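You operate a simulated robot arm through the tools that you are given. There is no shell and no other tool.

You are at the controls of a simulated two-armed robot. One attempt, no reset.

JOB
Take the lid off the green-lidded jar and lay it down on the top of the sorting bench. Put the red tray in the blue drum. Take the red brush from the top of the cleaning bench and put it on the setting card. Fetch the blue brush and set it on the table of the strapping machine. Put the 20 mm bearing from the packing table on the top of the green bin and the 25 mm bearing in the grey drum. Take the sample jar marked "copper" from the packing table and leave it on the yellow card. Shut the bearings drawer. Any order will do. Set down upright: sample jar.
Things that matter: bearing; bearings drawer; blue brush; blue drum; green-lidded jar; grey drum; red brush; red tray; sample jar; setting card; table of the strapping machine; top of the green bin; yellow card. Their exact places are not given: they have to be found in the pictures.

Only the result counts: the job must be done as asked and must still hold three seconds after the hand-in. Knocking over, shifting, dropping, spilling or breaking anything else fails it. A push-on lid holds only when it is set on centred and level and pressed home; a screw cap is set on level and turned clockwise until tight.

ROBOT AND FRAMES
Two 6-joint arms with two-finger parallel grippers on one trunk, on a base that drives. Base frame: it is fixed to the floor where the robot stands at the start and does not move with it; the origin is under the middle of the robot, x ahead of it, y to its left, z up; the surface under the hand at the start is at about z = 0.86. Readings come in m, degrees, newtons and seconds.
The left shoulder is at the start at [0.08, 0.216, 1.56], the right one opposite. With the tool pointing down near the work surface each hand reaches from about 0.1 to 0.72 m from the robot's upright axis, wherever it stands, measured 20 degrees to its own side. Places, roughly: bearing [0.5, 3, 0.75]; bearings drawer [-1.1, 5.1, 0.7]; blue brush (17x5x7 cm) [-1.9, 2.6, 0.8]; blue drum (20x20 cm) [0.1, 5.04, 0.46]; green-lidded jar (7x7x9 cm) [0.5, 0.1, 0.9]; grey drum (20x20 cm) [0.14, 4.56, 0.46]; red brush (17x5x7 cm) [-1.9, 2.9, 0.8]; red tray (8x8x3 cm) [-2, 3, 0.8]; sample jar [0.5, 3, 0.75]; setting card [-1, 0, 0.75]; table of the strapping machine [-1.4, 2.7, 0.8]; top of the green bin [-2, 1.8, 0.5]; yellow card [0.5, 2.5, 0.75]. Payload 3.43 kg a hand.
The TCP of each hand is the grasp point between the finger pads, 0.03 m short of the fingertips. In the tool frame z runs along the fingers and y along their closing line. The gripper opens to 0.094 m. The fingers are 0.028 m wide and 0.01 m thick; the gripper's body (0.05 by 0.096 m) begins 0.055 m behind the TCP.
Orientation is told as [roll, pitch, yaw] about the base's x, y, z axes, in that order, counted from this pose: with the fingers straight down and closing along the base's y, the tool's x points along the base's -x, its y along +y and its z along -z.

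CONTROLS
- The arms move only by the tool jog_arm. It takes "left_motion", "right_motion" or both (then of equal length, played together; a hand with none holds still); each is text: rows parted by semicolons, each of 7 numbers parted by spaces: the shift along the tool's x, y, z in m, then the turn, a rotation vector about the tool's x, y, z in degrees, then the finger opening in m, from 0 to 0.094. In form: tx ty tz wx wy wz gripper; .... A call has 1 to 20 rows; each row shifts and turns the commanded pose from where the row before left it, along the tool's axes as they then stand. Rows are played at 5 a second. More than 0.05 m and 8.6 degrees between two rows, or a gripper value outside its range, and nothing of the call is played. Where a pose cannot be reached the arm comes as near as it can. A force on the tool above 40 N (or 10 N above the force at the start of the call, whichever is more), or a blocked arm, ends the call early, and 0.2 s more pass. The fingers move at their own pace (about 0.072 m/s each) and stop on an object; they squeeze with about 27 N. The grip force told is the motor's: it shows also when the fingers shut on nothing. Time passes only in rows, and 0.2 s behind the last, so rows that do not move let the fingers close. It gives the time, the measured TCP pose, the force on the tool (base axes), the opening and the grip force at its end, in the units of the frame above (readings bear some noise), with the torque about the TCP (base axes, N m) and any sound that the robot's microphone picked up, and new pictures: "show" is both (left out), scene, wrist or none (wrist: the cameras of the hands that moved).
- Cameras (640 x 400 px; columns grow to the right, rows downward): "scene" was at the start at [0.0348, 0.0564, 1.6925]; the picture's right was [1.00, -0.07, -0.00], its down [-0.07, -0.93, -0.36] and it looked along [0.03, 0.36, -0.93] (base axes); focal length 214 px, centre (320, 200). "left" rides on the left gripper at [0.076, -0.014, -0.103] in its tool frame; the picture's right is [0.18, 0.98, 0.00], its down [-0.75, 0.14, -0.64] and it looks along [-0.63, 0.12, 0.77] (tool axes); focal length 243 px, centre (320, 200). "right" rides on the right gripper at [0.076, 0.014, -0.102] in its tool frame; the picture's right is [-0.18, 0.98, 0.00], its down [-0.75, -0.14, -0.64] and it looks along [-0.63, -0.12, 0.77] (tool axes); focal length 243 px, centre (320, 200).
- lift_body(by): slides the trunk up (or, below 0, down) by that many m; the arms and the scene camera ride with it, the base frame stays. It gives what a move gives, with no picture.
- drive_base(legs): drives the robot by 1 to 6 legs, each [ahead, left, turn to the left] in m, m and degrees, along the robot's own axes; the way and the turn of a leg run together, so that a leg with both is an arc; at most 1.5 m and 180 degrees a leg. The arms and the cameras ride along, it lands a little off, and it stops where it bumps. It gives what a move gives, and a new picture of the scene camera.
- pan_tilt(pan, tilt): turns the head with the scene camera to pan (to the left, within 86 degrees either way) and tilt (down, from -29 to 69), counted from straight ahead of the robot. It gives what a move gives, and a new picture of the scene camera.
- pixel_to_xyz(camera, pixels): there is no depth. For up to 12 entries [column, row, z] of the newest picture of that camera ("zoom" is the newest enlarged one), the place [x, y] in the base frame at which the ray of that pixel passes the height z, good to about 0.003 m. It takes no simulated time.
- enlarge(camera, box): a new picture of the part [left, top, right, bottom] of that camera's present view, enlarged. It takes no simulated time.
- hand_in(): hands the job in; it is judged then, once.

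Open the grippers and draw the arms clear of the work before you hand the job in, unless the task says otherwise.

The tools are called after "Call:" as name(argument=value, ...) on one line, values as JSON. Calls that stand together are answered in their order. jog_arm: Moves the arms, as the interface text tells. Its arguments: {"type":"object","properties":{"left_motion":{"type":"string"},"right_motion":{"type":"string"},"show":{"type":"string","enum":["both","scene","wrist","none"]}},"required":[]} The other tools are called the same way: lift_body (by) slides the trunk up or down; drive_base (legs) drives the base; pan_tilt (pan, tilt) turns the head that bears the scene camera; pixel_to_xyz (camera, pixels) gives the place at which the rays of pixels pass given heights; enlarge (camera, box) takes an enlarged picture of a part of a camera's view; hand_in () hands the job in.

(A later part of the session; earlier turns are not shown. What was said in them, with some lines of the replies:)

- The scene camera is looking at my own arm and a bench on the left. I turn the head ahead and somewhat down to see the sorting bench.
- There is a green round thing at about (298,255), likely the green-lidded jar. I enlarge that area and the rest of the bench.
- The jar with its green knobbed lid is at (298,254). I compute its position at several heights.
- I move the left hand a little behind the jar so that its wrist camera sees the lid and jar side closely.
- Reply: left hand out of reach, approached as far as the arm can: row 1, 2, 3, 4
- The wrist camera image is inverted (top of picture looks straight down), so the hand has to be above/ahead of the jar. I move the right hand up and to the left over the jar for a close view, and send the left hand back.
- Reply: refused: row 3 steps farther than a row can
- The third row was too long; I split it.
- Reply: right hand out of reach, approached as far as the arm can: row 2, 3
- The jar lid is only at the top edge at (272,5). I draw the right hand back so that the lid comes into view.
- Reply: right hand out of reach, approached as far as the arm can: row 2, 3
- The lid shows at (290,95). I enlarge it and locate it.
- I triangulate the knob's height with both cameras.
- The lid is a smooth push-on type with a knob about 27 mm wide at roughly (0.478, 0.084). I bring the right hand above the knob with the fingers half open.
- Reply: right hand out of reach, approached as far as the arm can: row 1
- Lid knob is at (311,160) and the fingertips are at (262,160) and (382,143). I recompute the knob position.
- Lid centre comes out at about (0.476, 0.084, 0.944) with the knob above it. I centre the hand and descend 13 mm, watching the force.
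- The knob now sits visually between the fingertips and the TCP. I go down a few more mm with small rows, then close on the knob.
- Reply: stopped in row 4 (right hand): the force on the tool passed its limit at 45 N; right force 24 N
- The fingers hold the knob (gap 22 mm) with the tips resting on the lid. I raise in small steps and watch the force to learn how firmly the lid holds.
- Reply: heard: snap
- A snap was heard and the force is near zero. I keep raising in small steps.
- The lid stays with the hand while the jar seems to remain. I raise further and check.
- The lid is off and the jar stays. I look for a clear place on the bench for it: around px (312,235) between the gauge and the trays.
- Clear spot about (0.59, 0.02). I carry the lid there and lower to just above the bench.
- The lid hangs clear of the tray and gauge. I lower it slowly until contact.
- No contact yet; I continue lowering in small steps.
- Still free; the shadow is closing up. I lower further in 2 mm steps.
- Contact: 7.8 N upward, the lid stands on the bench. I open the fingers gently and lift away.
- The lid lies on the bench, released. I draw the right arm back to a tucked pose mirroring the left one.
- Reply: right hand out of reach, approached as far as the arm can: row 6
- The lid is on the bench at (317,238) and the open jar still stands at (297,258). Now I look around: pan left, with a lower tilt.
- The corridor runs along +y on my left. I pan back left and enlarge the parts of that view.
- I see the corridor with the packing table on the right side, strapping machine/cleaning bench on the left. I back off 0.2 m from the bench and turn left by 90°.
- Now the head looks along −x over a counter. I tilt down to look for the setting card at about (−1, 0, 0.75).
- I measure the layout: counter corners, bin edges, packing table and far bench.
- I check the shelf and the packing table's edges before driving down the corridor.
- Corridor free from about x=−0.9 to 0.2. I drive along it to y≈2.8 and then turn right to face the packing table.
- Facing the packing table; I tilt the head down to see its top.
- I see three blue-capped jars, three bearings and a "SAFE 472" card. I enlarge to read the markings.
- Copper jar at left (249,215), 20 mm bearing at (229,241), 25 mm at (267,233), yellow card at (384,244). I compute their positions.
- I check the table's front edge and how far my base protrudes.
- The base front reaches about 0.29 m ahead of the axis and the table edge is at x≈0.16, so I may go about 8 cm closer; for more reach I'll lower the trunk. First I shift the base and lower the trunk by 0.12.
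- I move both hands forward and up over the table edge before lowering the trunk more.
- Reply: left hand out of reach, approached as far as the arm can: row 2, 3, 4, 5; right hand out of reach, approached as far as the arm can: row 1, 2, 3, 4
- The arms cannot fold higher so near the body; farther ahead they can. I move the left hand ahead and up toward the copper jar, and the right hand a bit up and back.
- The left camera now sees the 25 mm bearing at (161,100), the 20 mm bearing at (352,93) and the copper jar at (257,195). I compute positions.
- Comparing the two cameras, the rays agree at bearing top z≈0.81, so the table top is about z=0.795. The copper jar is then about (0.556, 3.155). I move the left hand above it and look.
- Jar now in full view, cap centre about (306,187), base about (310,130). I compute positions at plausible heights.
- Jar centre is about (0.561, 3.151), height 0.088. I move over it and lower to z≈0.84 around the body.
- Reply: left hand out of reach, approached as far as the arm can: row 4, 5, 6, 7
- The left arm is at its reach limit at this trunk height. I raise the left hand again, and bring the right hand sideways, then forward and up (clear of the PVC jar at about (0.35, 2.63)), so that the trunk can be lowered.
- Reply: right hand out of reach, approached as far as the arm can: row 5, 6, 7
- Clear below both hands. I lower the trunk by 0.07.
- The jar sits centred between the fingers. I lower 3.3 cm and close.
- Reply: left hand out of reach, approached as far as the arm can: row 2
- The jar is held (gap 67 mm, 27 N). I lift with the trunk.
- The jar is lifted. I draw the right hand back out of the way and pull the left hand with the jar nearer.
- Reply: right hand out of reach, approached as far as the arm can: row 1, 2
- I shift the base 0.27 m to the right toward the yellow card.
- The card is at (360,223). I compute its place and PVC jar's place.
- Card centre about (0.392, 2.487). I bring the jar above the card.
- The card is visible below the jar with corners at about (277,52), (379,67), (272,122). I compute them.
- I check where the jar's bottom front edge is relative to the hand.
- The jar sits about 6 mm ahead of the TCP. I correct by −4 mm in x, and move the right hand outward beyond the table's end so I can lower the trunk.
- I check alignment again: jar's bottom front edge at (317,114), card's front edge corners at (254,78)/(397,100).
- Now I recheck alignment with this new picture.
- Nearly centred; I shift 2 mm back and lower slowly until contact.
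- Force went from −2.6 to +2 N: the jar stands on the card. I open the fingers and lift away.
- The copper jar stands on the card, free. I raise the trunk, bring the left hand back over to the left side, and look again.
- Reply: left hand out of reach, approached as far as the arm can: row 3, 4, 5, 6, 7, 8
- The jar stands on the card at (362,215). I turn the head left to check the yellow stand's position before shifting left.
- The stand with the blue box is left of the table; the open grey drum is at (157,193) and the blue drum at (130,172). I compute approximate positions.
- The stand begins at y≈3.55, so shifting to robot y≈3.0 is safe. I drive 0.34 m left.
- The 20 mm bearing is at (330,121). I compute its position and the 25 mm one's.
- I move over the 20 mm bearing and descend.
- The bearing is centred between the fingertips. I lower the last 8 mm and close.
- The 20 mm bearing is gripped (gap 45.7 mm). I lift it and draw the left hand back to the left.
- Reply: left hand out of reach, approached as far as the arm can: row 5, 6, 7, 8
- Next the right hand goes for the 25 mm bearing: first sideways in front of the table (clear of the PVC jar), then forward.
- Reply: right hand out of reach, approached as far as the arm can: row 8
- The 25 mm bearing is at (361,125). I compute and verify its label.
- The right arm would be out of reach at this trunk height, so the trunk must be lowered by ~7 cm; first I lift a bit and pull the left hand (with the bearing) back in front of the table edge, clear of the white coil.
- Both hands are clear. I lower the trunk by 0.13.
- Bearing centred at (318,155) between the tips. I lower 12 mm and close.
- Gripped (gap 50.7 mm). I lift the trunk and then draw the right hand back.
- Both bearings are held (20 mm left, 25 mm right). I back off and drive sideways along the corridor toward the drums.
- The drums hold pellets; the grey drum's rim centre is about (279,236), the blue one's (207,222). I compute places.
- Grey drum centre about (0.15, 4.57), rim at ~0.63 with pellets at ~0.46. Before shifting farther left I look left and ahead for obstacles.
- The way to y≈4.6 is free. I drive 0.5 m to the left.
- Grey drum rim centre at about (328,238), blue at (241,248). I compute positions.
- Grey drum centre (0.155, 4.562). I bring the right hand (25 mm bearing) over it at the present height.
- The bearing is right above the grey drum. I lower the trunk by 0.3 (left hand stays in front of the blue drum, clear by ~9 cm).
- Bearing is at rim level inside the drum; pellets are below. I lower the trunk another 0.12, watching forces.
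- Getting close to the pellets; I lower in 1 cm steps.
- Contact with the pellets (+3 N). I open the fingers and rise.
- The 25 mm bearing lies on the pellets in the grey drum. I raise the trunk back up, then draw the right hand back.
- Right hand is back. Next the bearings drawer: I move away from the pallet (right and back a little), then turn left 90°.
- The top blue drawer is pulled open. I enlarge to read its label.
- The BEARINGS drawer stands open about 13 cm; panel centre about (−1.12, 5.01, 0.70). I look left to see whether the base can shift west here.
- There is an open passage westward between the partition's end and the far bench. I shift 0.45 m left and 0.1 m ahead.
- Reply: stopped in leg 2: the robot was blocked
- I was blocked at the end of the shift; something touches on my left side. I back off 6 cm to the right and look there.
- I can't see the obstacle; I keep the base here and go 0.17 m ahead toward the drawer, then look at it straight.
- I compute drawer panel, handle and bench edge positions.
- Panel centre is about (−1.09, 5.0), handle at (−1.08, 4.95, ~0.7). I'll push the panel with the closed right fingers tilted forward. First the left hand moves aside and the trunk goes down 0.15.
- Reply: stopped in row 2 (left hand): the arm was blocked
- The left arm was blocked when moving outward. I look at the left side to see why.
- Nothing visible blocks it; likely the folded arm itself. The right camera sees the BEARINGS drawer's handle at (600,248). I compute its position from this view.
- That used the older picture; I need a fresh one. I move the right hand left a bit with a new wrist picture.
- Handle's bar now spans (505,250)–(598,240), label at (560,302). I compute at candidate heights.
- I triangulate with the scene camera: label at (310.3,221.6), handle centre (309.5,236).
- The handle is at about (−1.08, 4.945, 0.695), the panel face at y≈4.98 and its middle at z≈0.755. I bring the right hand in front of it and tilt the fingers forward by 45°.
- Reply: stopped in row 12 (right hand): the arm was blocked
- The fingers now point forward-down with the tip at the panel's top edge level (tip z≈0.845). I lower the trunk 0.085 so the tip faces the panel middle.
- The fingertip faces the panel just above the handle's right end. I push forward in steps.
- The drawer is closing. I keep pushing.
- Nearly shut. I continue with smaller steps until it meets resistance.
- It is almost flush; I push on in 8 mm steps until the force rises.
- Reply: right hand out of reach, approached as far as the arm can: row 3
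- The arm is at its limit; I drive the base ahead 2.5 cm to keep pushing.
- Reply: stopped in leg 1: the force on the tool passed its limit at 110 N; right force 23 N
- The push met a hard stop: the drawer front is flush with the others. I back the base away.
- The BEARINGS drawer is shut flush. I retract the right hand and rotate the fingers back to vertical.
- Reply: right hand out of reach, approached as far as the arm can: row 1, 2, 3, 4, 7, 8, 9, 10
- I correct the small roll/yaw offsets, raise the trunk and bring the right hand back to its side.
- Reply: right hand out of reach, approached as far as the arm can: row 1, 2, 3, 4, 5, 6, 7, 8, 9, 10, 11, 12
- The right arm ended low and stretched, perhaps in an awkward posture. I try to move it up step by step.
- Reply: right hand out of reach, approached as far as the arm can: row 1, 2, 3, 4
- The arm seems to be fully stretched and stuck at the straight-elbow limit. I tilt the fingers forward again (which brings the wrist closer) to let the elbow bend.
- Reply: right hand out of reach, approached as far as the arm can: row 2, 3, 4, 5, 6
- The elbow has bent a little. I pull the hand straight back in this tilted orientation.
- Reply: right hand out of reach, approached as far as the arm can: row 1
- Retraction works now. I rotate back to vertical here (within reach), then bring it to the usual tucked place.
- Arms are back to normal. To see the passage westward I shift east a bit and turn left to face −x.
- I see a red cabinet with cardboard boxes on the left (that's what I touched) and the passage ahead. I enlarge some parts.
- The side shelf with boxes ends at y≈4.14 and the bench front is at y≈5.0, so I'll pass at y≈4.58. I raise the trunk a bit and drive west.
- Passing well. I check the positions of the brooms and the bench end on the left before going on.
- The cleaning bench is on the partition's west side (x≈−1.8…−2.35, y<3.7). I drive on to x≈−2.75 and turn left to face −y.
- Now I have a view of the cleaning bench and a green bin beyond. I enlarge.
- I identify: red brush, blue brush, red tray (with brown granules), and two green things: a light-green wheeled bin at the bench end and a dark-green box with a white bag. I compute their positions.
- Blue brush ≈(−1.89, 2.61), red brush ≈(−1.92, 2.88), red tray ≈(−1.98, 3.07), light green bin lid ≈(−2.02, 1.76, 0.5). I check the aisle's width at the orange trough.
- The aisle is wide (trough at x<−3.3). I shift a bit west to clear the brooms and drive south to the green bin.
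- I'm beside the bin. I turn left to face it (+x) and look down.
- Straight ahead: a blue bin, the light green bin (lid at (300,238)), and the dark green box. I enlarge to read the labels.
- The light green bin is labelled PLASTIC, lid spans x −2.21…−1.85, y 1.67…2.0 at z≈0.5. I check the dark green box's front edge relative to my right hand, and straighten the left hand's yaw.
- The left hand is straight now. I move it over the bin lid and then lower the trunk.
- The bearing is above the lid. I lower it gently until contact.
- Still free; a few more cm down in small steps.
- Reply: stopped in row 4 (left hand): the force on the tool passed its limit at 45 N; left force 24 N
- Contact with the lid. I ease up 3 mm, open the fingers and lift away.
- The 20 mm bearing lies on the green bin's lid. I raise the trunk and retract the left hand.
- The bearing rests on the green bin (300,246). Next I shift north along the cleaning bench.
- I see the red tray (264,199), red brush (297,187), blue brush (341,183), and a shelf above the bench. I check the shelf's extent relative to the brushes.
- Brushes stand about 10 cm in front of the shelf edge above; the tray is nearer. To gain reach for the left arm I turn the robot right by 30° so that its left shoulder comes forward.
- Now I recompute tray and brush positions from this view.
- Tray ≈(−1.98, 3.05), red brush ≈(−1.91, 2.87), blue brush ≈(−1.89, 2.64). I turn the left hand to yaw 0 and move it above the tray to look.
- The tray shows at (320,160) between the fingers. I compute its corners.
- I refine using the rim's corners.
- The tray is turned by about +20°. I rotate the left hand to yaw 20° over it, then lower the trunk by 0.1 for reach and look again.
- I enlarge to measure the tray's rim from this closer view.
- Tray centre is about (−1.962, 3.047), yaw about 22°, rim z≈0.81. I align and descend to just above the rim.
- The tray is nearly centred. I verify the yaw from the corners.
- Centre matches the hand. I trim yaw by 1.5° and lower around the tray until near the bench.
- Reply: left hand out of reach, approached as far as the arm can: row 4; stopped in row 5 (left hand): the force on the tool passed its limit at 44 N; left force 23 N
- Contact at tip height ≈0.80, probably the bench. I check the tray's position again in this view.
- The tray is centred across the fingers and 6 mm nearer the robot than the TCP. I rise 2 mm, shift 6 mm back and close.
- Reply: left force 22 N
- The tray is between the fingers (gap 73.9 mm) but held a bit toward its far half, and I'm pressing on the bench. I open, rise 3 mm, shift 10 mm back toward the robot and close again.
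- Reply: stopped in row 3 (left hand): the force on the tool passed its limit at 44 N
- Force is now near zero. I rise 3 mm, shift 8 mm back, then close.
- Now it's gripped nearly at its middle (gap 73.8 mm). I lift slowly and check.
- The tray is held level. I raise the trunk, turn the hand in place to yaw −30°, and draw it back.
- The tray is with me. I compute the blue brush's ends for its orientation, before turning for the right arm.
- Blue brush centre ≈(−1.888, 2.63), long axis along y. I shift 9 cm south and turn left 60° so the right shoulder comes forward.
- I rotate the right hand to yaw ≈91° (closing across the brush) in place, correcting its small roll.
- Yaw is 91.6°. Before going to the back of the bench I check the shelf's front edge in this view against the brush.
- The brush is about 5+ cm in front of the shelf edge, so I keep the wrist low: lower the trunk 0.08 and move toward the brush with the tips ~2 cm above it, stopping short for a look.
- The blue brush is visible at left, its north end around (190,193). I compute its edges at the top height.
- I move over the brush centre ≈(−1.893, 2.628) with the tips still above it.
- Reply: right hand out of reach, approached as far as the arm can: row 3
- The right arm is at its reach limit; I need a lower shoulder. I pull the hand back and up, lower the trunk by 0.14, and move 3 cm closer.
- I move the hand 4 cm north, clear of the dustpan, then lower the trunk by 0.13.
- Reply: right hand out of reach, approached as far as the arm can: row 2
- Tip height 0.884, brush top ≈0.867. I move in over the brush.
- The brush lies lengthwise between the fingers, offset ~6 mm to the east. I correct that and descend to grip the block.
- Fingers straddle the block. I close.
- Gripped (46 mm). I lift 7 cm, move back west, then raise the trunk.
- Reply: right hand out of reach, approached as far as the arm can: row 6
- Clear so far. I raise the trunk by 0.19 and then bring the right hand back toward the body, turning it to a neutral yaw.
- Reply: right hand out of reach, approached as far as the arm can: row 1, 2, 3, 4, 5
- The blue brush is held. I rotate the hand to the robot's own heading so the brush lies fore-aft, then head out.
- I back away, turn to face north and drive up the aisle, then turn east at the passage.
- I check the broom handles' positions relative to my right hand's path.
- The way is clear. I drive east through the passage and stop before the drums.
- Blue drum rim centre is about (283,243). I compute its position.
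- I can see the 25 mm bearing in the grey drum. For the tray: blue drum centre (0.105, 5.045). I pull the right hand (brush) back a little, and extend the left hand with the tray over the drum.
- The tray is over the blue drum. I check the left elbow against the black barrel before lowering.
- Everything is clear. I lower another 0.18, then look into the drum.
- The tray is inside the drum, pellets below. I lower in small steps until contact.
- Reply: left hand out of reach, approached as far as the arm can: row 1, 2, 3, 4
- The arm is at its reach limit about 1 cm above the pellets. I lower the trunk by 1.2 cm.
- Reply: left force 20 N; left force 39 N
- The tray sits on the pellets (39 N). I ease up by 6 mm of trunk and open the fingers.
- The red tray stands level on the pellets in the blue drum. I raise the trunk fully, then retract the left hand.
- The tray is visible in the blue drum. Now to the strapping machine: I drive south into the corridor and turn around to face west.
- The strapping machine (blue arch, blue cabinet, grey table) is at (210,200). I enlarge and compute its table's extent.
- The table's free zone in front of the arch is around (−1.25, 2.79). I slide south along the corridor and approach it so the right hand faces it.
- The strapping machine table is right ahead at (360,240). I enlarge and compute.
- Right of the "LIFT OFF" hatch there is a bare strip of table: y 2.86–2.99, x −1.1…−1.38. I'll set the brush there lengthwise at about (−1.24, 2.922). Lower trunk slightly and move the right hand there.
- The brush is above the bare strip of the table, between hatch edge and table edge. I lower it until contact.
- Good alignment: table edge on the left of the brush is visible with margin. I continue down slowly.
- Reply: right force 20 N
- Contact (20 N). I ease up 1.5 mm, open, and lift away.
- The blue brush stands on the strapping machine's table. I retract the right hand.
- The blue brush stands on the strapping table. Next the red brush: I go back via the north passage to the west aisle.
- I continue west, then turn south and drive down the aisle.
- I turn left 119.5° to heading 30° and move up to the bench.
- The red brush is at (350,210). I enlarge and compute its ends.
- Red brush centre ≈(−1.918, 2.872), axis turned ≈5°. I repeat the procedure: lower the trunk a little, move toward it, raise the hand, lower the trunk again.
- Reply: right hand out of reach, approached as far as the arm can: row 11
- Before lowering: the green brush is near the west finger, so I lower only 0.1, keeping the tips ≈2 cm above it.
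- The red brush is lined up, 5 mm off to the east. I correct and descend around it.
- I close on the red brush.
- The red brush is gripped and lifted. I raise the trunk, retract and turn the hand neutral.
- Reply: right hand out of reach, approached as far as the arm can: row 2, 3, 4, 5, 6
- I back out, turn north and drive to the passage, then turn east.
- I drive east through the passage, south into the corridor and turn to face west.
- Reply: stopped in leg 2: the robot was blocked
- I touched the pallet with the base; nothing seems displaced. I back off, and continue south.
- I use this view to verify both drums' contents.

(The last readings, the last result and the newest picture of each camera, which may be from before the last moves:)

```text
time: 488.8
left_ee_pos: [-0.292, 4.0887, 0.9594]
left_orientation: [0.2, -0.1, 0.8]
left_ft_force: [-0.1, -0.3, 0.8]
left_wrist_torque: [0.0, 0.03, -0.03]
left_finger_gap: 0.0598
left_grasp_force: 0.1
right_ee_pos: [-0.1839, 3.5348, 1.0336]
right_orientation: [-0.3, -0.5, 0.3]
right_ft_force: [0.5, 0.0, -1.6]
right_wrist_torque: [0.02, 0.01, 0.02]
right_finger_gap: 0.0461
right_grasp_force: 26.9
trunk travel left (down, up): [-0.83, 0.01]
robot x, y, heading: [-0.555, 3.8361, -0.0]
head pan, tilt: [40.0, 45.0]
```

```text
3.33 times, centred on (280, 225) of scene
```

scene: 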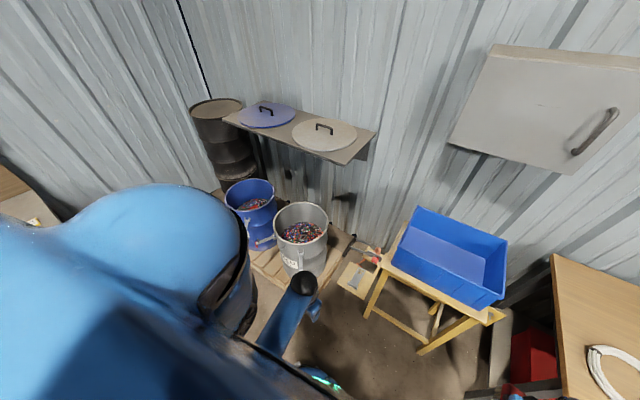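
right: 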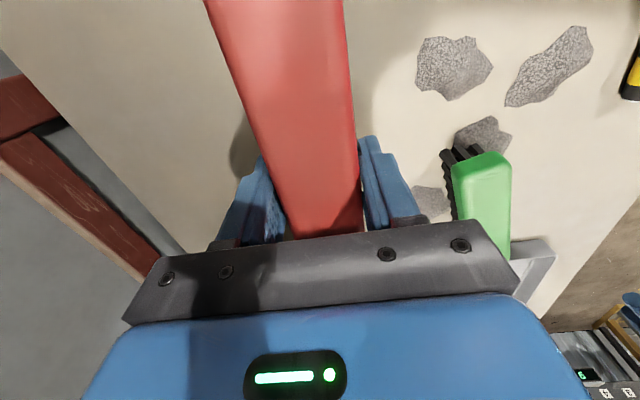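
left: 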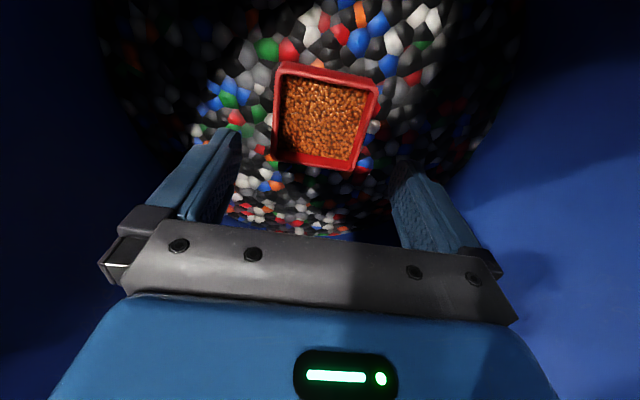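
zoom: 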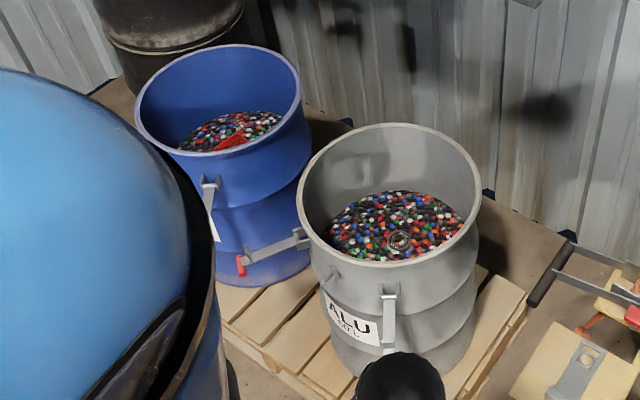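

Both are as they should be. I drive south along the corridor to y≈0.4 and turn to face the counter.

Call:
drive_base(legs=[[0.15, 0, 0], [0, -1.4, 0], [0, -1.4, 0], [0, -0.6, 0], [0, 0, 179.9]])

Call:
pan_tilt(pan=15, tilt=45)

```text
time: 513.7
left_ee_pos: [-0.6572, 0.1675, 0.9599]
left_orientation: [0.1, -0.1, -179.0]
left_ft_force: [-0.3, -0.4, 0.3]
left_wrist_torque: [-0.02, 0.01, -0.02]
left_finger_gap: 0.0601
left_grasp_force: 0.2
right_ee_pos: [-0.7664, 0.7214, 1.0337]
right_orientation: [-0.3, -0.5, -179.5]
right_ft_force: [-0.3, 0.0, -1.2]
right_wrist_torque: [0.0, 0.0, 0.0]
right_finger_gap: 0.0459
right_grasp_force: 27.3
trunk travel left (down, up): [-0.83, 0.01]
robot x, y, heading: [-0.3928, 0.4245, -179.7]
head pan, tilt: [40.0, 45.0]
```

scene: 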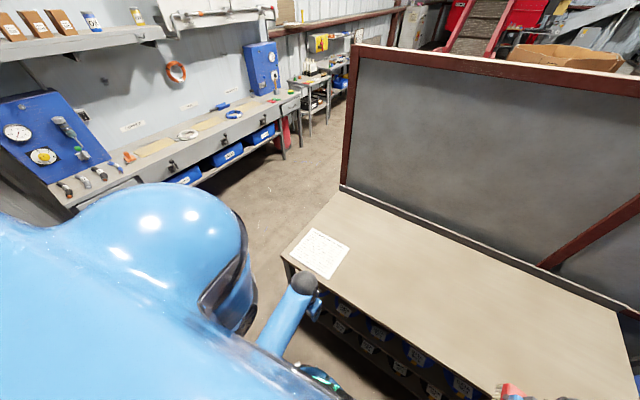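

```text
time: 514.6
left_ee_pos: [-0.6584, 0.1684, 0.9612]
left_orientation: [0.1, -0.1, -179.0]
left_ft_force: [0.7, 1.2, 0.7]
left_wrist_torque: [-0.01, -0.02, 0.01]
left_finger_gap: 0.0601
left_grasp_force: 0.1
right_ee_pos: [-0.7675, 0.72, 1.0342]
right_orientation: [-0.4, -0.5, -179.5]
right_ft_force: [0.6, 0.6, -1.4]
right_wrist_torque: [0.01, -0.01, -0.03]
right_finger_gap: 0.046
right_grasp_force: 27.1
trunk travel left (down, up): [-0.83, 0.01]
robot x, y, heading: [-0.3953, 0.4208, -179.7]
head pan, tilt: [15.0, 45.0]
```

scene: 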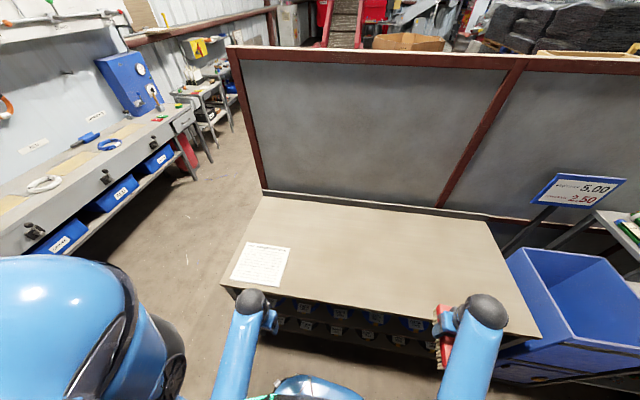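

A white card lies on the counter at (261,263). I read it and compute its position.

Call:
enlarge(camera="scene", box=[210, 225, 310, 300])

Call:
pixel_to_xyz(camera="scene", pixels=[[261, 263, 0.75], [261, 263, 0.8], [244, 243, 0.77], [291, 248, 0.77], [231, 279, 0.77], [279, 287, 0.77], [222, 283, 0.77], [540, 335, 0.77], [265, 197, 0.77]])

```text
5.33 times, centred on (260, 262) of scene
```

zoom: 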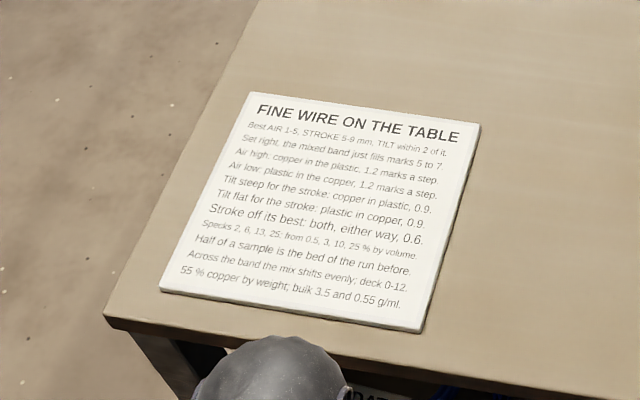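

```text
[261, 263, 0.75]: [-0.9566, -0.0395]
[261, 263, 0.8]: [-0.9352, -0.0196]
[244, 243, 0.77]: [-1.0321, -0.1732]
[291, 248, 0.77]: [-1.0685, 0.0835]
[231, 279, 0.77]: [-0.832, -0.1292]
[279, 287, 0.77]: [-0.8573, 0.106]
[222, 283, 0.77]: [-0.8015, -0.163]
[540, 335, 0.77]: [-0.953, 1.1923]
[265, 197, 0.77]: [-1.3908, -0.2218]
```

It's the card with machine settings; centre ≈(−0.948, −0.028). I shift 0.68 m south so the right hand faces it.

Call:
drive_base(legs=[[0, 0.68, -0.3]])

Call:
pan_tilt(pan=-10, tilt=55)

Call:
enlarge(camera="scene", box=[260, 170, 460, 320])

```text
time: 518.4
left_ee_pos: [-0.6514, -0.5107, 0.9604]
left_orientation: [0.1, -0.1, -178.8]
left_ft_force: [0.0, 0.8, -0.2]
left_wrist_torque: [-0.01, 0.03, -0.01]
left_finger_gap: 0.06
left_grasp_force: 0.0
right_ee_pos: [-0.762, 0.0428, 1.0334]
right_orientation: [-0.2, -0.5, -179.4]
right_ft_force: [-0.4, 0.7, -1.2]
right_wrist_torque: [-0.02, 0.0, -0.02]
right_finger_gap: 0.046
right_grasp_force: 26.5
trunk travel left (down, up): [-0.83, 0.01]
robot x, y, heading: [-0.3904, -0.2532, -179.5]
head pan, tilt: [15.0, 45.0]
```

scene: 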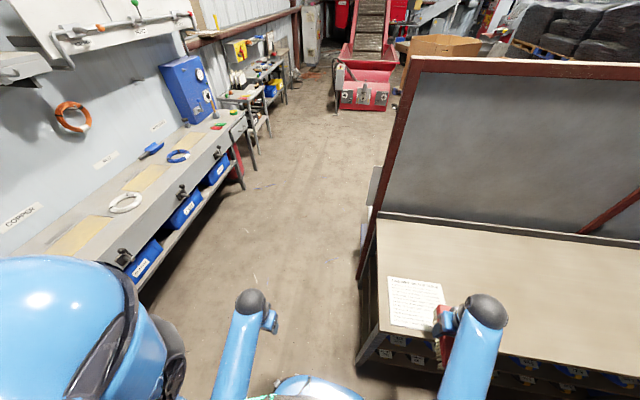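

```text
time: 519.2
left_ee_pos: [-0.6519, -0.5129, 0.9601]
left_orientation: [-0.1, -0.2, -178.9]
left_ft_force: [0.9, -0.8, 0.7]
left_wrist_torque: [0.01, 0.02, 0.0]
left_finger_gap: 0.0598
left_grasp_force: 0.1
right_ee_pos: [-0.7618, 0.042, 1.0337]
right_orientation: [-0.3, -0.4, -179.3]
right_ft_force: [0.0, 0.2, -2.2]
right_wrist_torque: [-0.02, -0.02, 0.0]
right_finger_gap: 0.0464
right_grasp_force: 27.3
trunk travel left (down, up): [-0.83, 0.01]
robot x, y, heading: [-0.3922, -0.257, -179.3]
head pan, tilt: [-10.0, 55.0]
```

scene: 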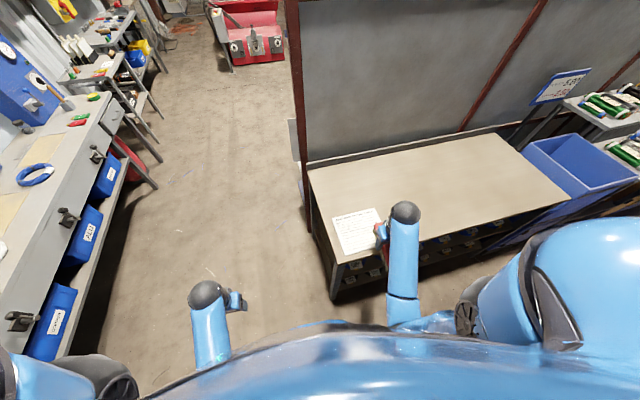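

```text
2.67 times, centred on (360, 245) of scene
```

zoom: 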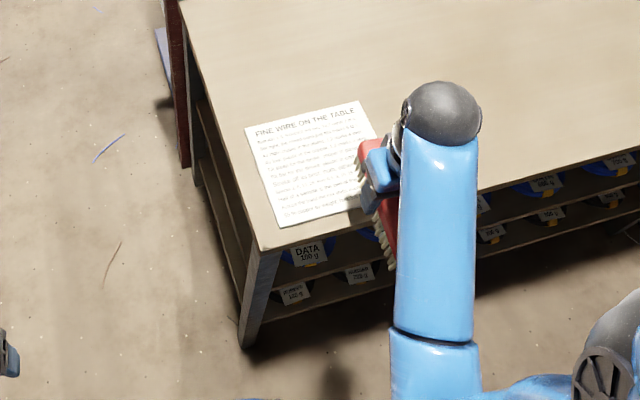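

Card corners visible at (332,217), (374,207.5), (344,255.5). I compute them at candidate heights.

Call:
pixel_to_xyz(camera="scene", pixels=[[332, 217, 0.77], [374.3, 207.5, 0.77], [344.3, 255.5, 0.77], [359, 231, 0.77], [332, 217, 0.8], [374.3, 207.5, 0.8], [344.3, 255.5, 0.8], [359, 231, 0.8]])

```text
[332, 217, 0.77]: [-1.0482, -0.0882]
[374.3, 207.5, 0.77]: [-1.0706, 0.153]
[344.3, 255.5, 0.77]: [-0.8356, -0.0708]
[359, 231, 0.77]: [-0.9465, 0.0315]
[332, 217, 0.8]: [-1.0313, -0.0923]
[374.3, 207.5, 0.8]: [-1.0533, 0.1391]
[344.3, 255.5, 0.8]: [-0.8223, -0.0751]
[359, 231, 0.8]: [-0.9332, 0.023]
```

Comparing both views, the card lies at z≈0.86 with its centre ≈(−0.905, 0.015), about 0.22 (y) × 0.18 (x). I turn the brush so its length runs along the card's width.

Call:
jog_arm(right_motion="0 0 0 0 0 -8 0.03; 0 0 0 0 0 -8 0.03; 0 0 0 0 0 -8 0.03; 0 0 0 0 0 -8 0.03; 0 0 0 0 0 -8 0.03; 0 0 0 0 0 -8 0.03; 0 0 0 0 0 -8 0.03; 0 0 0 0 0 -8 0.03; 0 0 0 0 0 -8 0.03; 0 0 0 0 0 -8 0.03; 0 0 0 0 0 0 0.03", show="both")

```text
time: 521.6
left_ee_pos: [-0.6519, -0.5124, 0.9614]
left_orientation: [0.2, -0.1, -178.8]
left_ft_force: [-0.5, 0.2, 0.3]
left_wrist_torque: [-0.01, 0.02, 0.0]
left_finger_gap: 0.06
left_grasp_force: 0.0
right_ee_pos: [-0.7612, 0.0422, 1.0331]
right_orientation: [-0.5, 0.1, -99.2]
right_ft_force: [0.4, -0.3, -1.6]
right_wrist_torque: [0.03, 0.01, 0.0]
right_finger_gap: 0.0461
right_grasp_force: 27.0
trunk travel left (down, up): [-0.83, 0.01]
robot x, y, heading: [-0.3891, -0.2528, -179.4]
head pan, tilt: [-10.0, 55.0]
```

scene: 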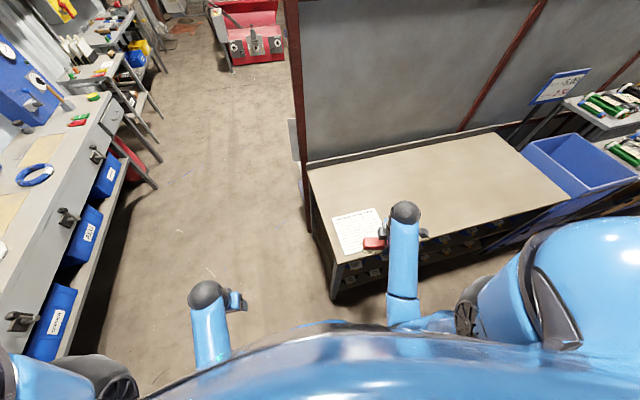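
right: 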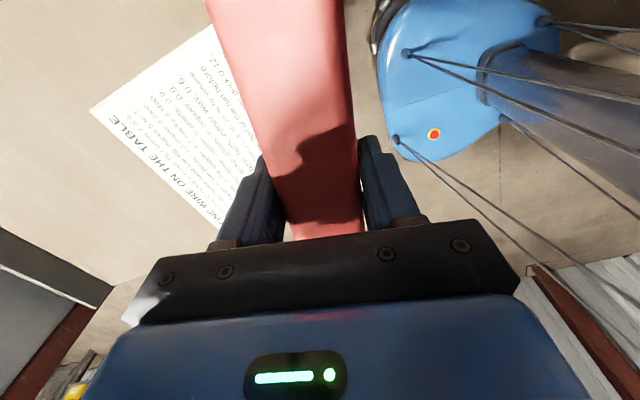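

I check the card with the right camera: its TR corner shows at (92,108).

Call:
pixel_to_xyz(camera="right", pixels=[[92, 108, 0.863], [92, 108, 0.8], [212, 27, 0.863], [230, 228, 0.863]])

Call:
jog_arm(right_motion="0 0 0 0 0 -8 0.03; 0 0 0 0 0 -8 0.03; 0 0 0 0 0 0 0.03", show="none")

```text
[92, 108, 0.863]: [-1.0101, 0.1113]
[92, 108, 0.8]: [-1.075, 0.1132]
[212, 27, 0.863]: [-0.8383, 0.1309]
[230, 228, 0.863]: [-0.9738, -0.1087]
```

```text
time: 522.4
left_ee_pos: [-0.6507, -0.5123, 0.9594]
left_orientation: [0.1, 0.0, -178.8]
left_ft_force: [-0.1, 0.3, 0.1]
left_wrist_torque: [-0.03, -0.01, 0.04]
left_finger_gap: 0.0599
left_grasp_force: 0.1
right_ee_pos: [-0.7622, 0.0424, 1.0328]
right_orientation: [-0.6, 0.4, -83.2]
right_ft_force: [0.0, 0.8, -1.7]
right_wrist_torque: [-0.02, -0.02, -0.02]
right_finger_gap: 0.046
right_grasp_force: 27.1
trunk travel left (down, up): [-0.83, 0.01]
robot x, y, heading: [-0.3897, -0.2561, -179.6]
head pan, tilt: [-10.0, 55.0]
```

The card position is confirmed: centre ≈(−0.905, 0.012) at z≈0.86. I carry the brush over it.

Call:
jog_arm(right_motion="-0.0032 -0.0364 0 0 0 0 0.03; -0.0032 -0.0364 0 0 0 0 0.03; -0.0032 -0.0364 0 0 0 0 0.03; -0.0032 -0.0364 0 0 0 0 0.03; 0 0 0.03 0 0 0 0.03; 0 0 0.03 0 0 0 0.03; 0 0 0 0 0 0 0.03", show="both")

```text
time: 524.0
left_ee_pos: [-0.6508, -0.5115, 0.9595]
left_orientation: [0.1, 0.0, -178.7]
left_ft_force: [0.4, -0.8, -0.2]
left_wrist_torque: [0.01, -0.04, 0.04]
left_finger_gap: 0.0597
left_grasp_force: 0.0
right_ee_pos: [-0.9061, 0.011, 0.9742]
right_orientation: [-0.4, 0.4, -83.3]
right_ft_force: [-0.1, -0.2, -1.7]
right_wrist_torque: [-0.02, 0.0, -0.06]
right_finger_gap: 0.046
right_grasp_force: 27.3
trunk travel left (down, up): [-0.83, 0.01]
robot x, y, heading: [-0.3899, -0.257, -179.4]
head pan, tilt: [-10.0, 55.0]
```

scene: 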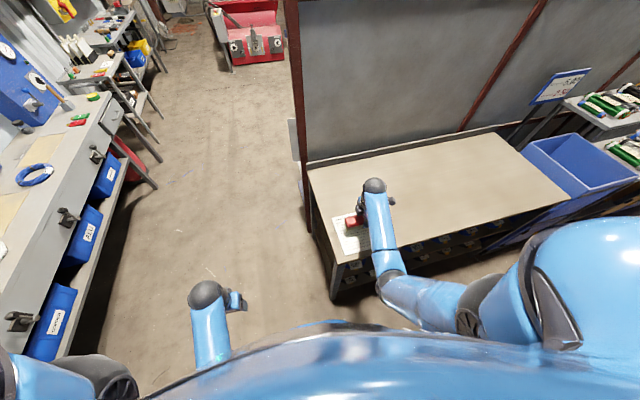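
right: 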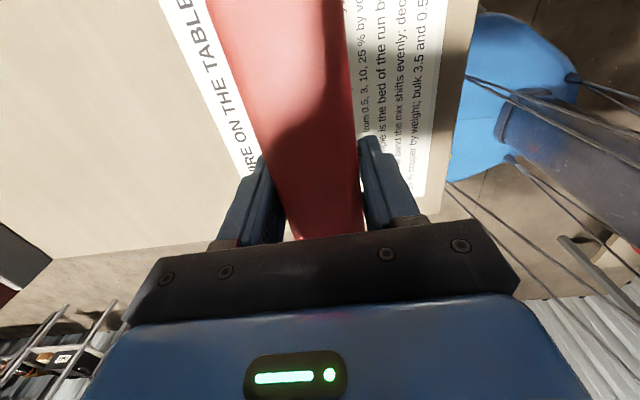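

Well centred and aligned over the card. I lower until contact.

Call:
jog_arm(right_motion="0 0 0.02 0 0 0 0.03; 0 0 0.015 0 0 0 0.03; 0 0 0.006 0 0 0 0.03; 0 0 0.004 0 0 0 0.03; 0 0 0 0 0 0 0.03", show="wrist")

```text
time: 525.2
left_ee_pos: [-0.6512, -0.5117, 0.9606]
left_orientation: [0.1, -0.1, -178.8]
left_ft_force: [-0.5, -0.1, -0.7]
left_wrist_torque: [-0.02, 0.03, -0.02]
left_finger_gap: 0.0601
left_grasp_force: 0.0
right_ee_pos: [-0.9064, 0.0135, 0.9286]
right_orientation: [-0.6, 0.2, -83.3]
right_ft_force: [0.1, 0.3, -1.7]
right_wrist_torque: [-0.01, 0.01, -0.01]
right_finger_gap: 0.0459
right_grasp_force: 27.3
trunk travel left (down, up): [-0.83, 0.01]
robot x, y, heading: [-0.3907, -0.2565, -179.5]
head pan, tilt: [-10.0, 55.0]
```

right: 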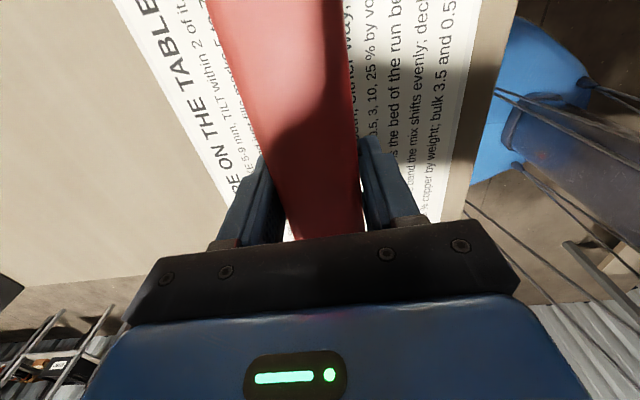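

Call:
jog_arm(right_motion="0 0 0.004 0 0 0 0.03; 0 0 0.003 0 0 0 0.03; 0 0 0.003 0 0 0 0.03; 0 0 0.002 0 0 0 0.03; 0 0 0 0 0 0 0.03", show="none")

```text
time: 526.4
left_ee_pos: [-0.6489, -0.5123, 0.9603]
left_orientation: [0.0, -0.2, -178.8]
left_ft_force: [0.2, -0.1, -0.8]
left_wrist_torque: [0.0, -0.01, 0.0]
left_finger_gap: 0.0598
left_grasp_force: 0.0
right_ee_pos: [-0.9068, 0.0128, 0.9206]
right_orientation: [-0.8, 0.5, -83.3]
right_ft_force: [-3.0, 3.1, 24.8]
right_wrist_torque: [0.03, -0.16, 0.1]
right_finger_gap: 0.0462
right_grasp_force: 27.5
trunk travel left (down, up): [-0.83, 0.01]
robot x, y, heading: [-0.3846, -0.2539, -179.1]
head pan, tilt: [-10.0, 55.0]
```

Contact (25 N). I ease up 2 mm, open the fingers, and lift straight up.

Call:
jog_arm(right_motion="0 0 -0.002 0 0 0 0.03; 0 0 0 0 0 0 0.06; 0 0 0 0 0 0 0.075; 0 0 0 0 0 0 0.075; 0 0 -0.03 0 0 0 0.075; 0 0 -0.04 0 0 0 0.075; 0 0 -0.03 0 0 0 0.075; 0 0 0 0 0 0 0.075", show="both")

```text
time: 528.2
left_ee_pos: [-0.6517, -0.512, 0.9615]
left_orientation: [0.0, 0.1, -178.8]
left_ft_force: [1.1, -0.7, 0.3]
left_wrist_torque: [0.01, -0.01, 0.0]
left_finger_gap: 0.0597
left_grasp_force: 0.0
right_ee_pos: [-0.9066, 0.0135, 1.0207]
right_orientation: [-0.4, 0.2, -83.3]
right_ft_force: [-1.1, 0.3, -0.2]
right_wrist_torque: [0.04, 0.01, -0.03]
right_finger_gap: 0.075
right_grasp_force: 0.0
trunk travel left (down, up): [-0.83, 0.01]
robot x, y, heading: [-0.3909, -0.2599, -179.4]
head pan, tilt: [-10.0, 55.0]
```

scene: 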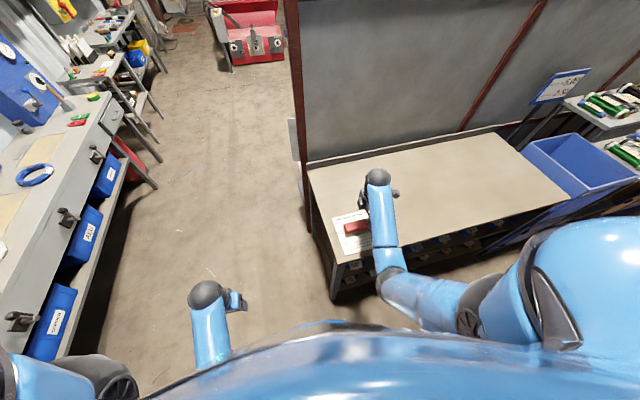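
right: 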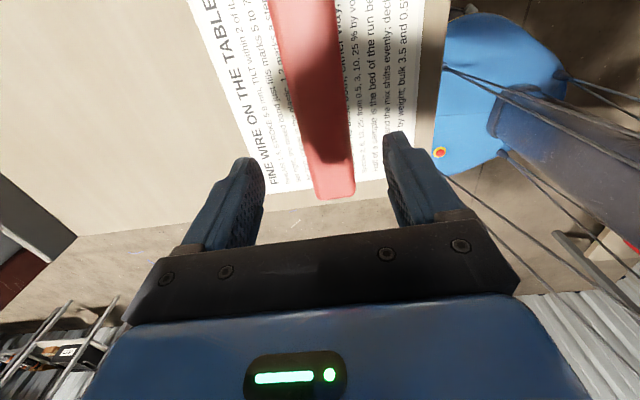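

The red brush stands on the card, inside its edges. I verify with positions, then retract the right hand.

Call:
pixel_to_xyz(camera="right", pixels=[[335, 192, 0.933], [285, 190, 0.865], [385, 180, 0.865], [430, 100, 0.865]])

Call:
jog_arm(right_motion="0.0032 0.0364 -0.005 0 0 0 0.06; 0.0032 0.0364 0 0 0 0 0.06; 0.0032 0.0364 0 0 0 0 0.06; 0.0032 0.0364 0 0 0 0 0.06; 0 0 0 0 0 8 0.06; 0 0 0 0 0 8 0.06; 0 0 0 0 0 8 0.06; 0 0 0 0 0 8 0.06; 0 0 0 0 0 8 0.06; 0 0 0 0 0 8 0.06; 0 0 0 0 0 8 0.06; 0 0 0 0 0 8 0.06; 0 0 0 0 0 8 0.06; 0 0 0 0 0 8 0.06; 0 0 0 0 0 8 0.06; 0 0 0 0 0 8 0.06; 0 0 0 0 0 0 0.06", show="scene")

Call:
enlarge(camera="scene", box=[300, 180, 420, 270])

```text
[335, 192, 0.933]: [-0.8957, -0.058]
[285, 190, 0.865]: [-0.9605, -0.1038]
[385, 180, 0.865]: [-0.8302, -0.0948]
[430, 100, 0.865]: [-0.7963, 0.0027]
```

```text
time: 531.8
left_ee_pos: [-0.6508, -0.5113, 0.9603]
left_orientation: [0.2, -0.1, -178.8]
left_ft_force: [0.4, 0.6, 0.1]
left_wrist_torque: [-0.03, 0.0, 0.01]
left_finger_gap: 0.0602
left_grasp_force: 0.1
right_ee_pos: [-0.7627, 0.0419, 1.0247]
right_orientation: [-0.3, -0.5, -179.4]
right_ft_force: [0.2, -0.6, 0.3]
right_wrist_torque: [0.0, -0.02, 0.0]
right_finger_gap: 0.0603
right_grasp_force: 0.0
trunk travel left (down, up): [-0.83, 0.01]
robot x, y, heading: [-0.3862, -0.2563, -179.4]
head pan, tilt: [-10.0, 55.0]
```

scene: 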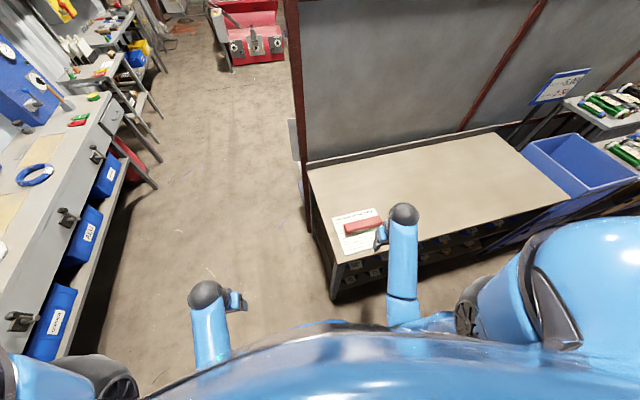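

```text
4.44 times, centred on (360, 225) of scene
```

zoom: 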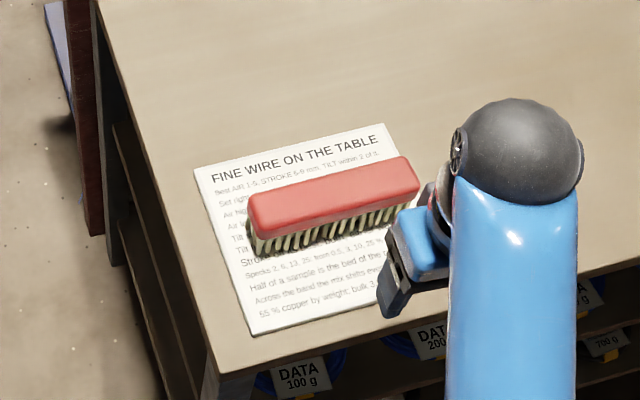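

All items are placed. I back away from the counter and open both grippers, then check the sorting bench once more.

Call:
drive_base(legs=[[-0.12, 0, 0]])

Call:
jog_arm(left_motion="0 0 0 0 0 0 0.09; 0 0 0 0 0 0 0.09", right_motion="0 0 0 0 0 0 0.09; 0 0 0 0 0 0 0.09", show="scene")

```text
time: 533.1
left_ee_pos: [-0.5366, -0.5096, 0.9591]
left_orientation: [0.1, 0.2, -178.7]
left_ft_force: [-0.7, 0.0, 0.1]
left_wrist_torque: [-0.03, -0.05, -0.01]
left_finger_gap: 0.0603
left_grasp_force: 0.1
right_ee_pos: [-0.6481, 0.0435, 1.0215]
right_orientation: [-0.4, -0.4, -179.2]
right_ft_force: [-0.6, 0.3, 0.2]
right_wrist_torque: [0.03, -0.03, -0.03]
right_finger_gap: 0.0603
right_grasp_force: 0.0
trunk travel left (down, up): [-0.83, 0.01]
robot x, y, heading: [-0.2727, -0.2552, -179.8]
head pan, tilt: [-10.0, 55.0]
```

scene: 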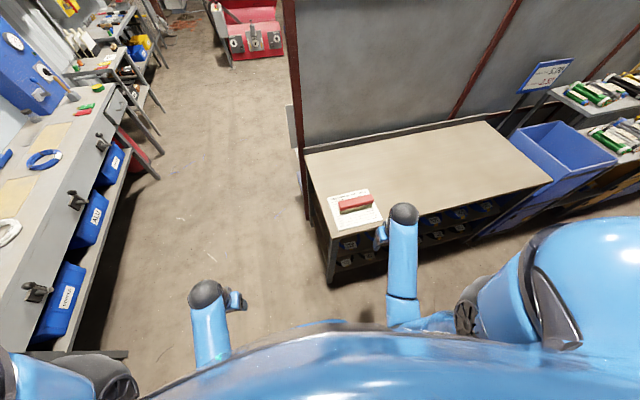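

```text
time: 533.7
left_ee_pos: [-0.5354, -0.511, 0.9603]
left_orientation: [0.1, 0.1, -178.8]
left_ft_force: [-0.1, -0.2, -0.4]
left_wrist_torque: [-0.02, -0.01, 0.0]
left_finger_gap: 0.0901
left_grasp_force: 0.0
right_ee_pos: [-0.6455, 0.0433, 1.0225]
right_orientation: [-0.3, -0.4, -179.3]
right_ft_force: [0.1, -0.2, -0.7]
right_wrist_torque: [0.01, 0.0, 0.0]
right_finger_gap: 0.09
right_grasp_force: 0.1
trunk travel left (down, up): [-0.83, 0.01]
robot x, y, heading: [-0.2698, -0.2539, -179.5]
head pan, tilt: [-10.0, 55.0]
```

scene: 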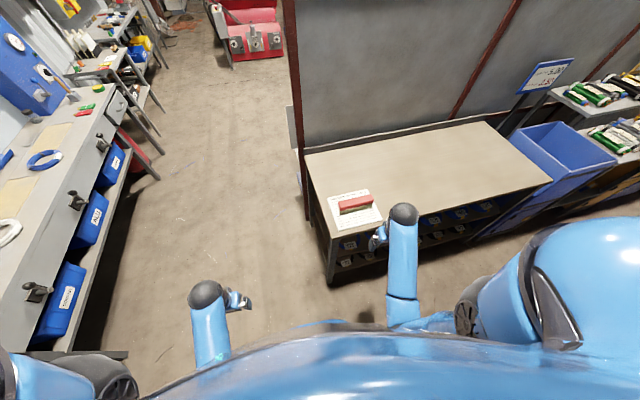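

The red brush is on the card, the arms are clear and both grippers are open. Everything was seen in place, so I hand the job in.

Call:
hand_in()

```text
The job is handed in.
```

The job is handed in, with every item done and both arms drawn clear with the grippers open. I don't have the verdict yet.

| Item | Where it ended up | How I last saw it |
|---|---|---|
| Lid of the green-lidded jar | On the sorting bench, with the open jar still standing | Just after release; not looked at again before handing in |
| Copper sample jar | Upright on the yellow card ("SAFE 472") on the packing table | Still there when I passed on the final trip |
| 25 mm bearing | On the pellets in the grey drum | Seen again on the final trip |
| Red tray | In the blue drum, level on the pellets when I set it down | A red corner of it seen again on the final trip |
| Bearings drawer | Pushed in until it stopped, front flush with the others | Seen shut after the push and from across the room later |
| 20 mm bearing | On the lid of the light green bin labelled PLASTIC | Right after release |
| Blue brush | On the bare strip of the strapping machine's table, in front of the arch | Right after release |
| Red brush | On the setting card ("FINE WIRE ON THE TABLE") | Just before handing in |

The robot bumped things twice while driving. Near the far bench it was blocked beside the small shelf that holds the three cardboard boxes. Later it was blocked again, most likely by the base touching the pallet under the drums. In the pictures afterwards I saw nothing fallen or moved, but I did not measure for a small shift.
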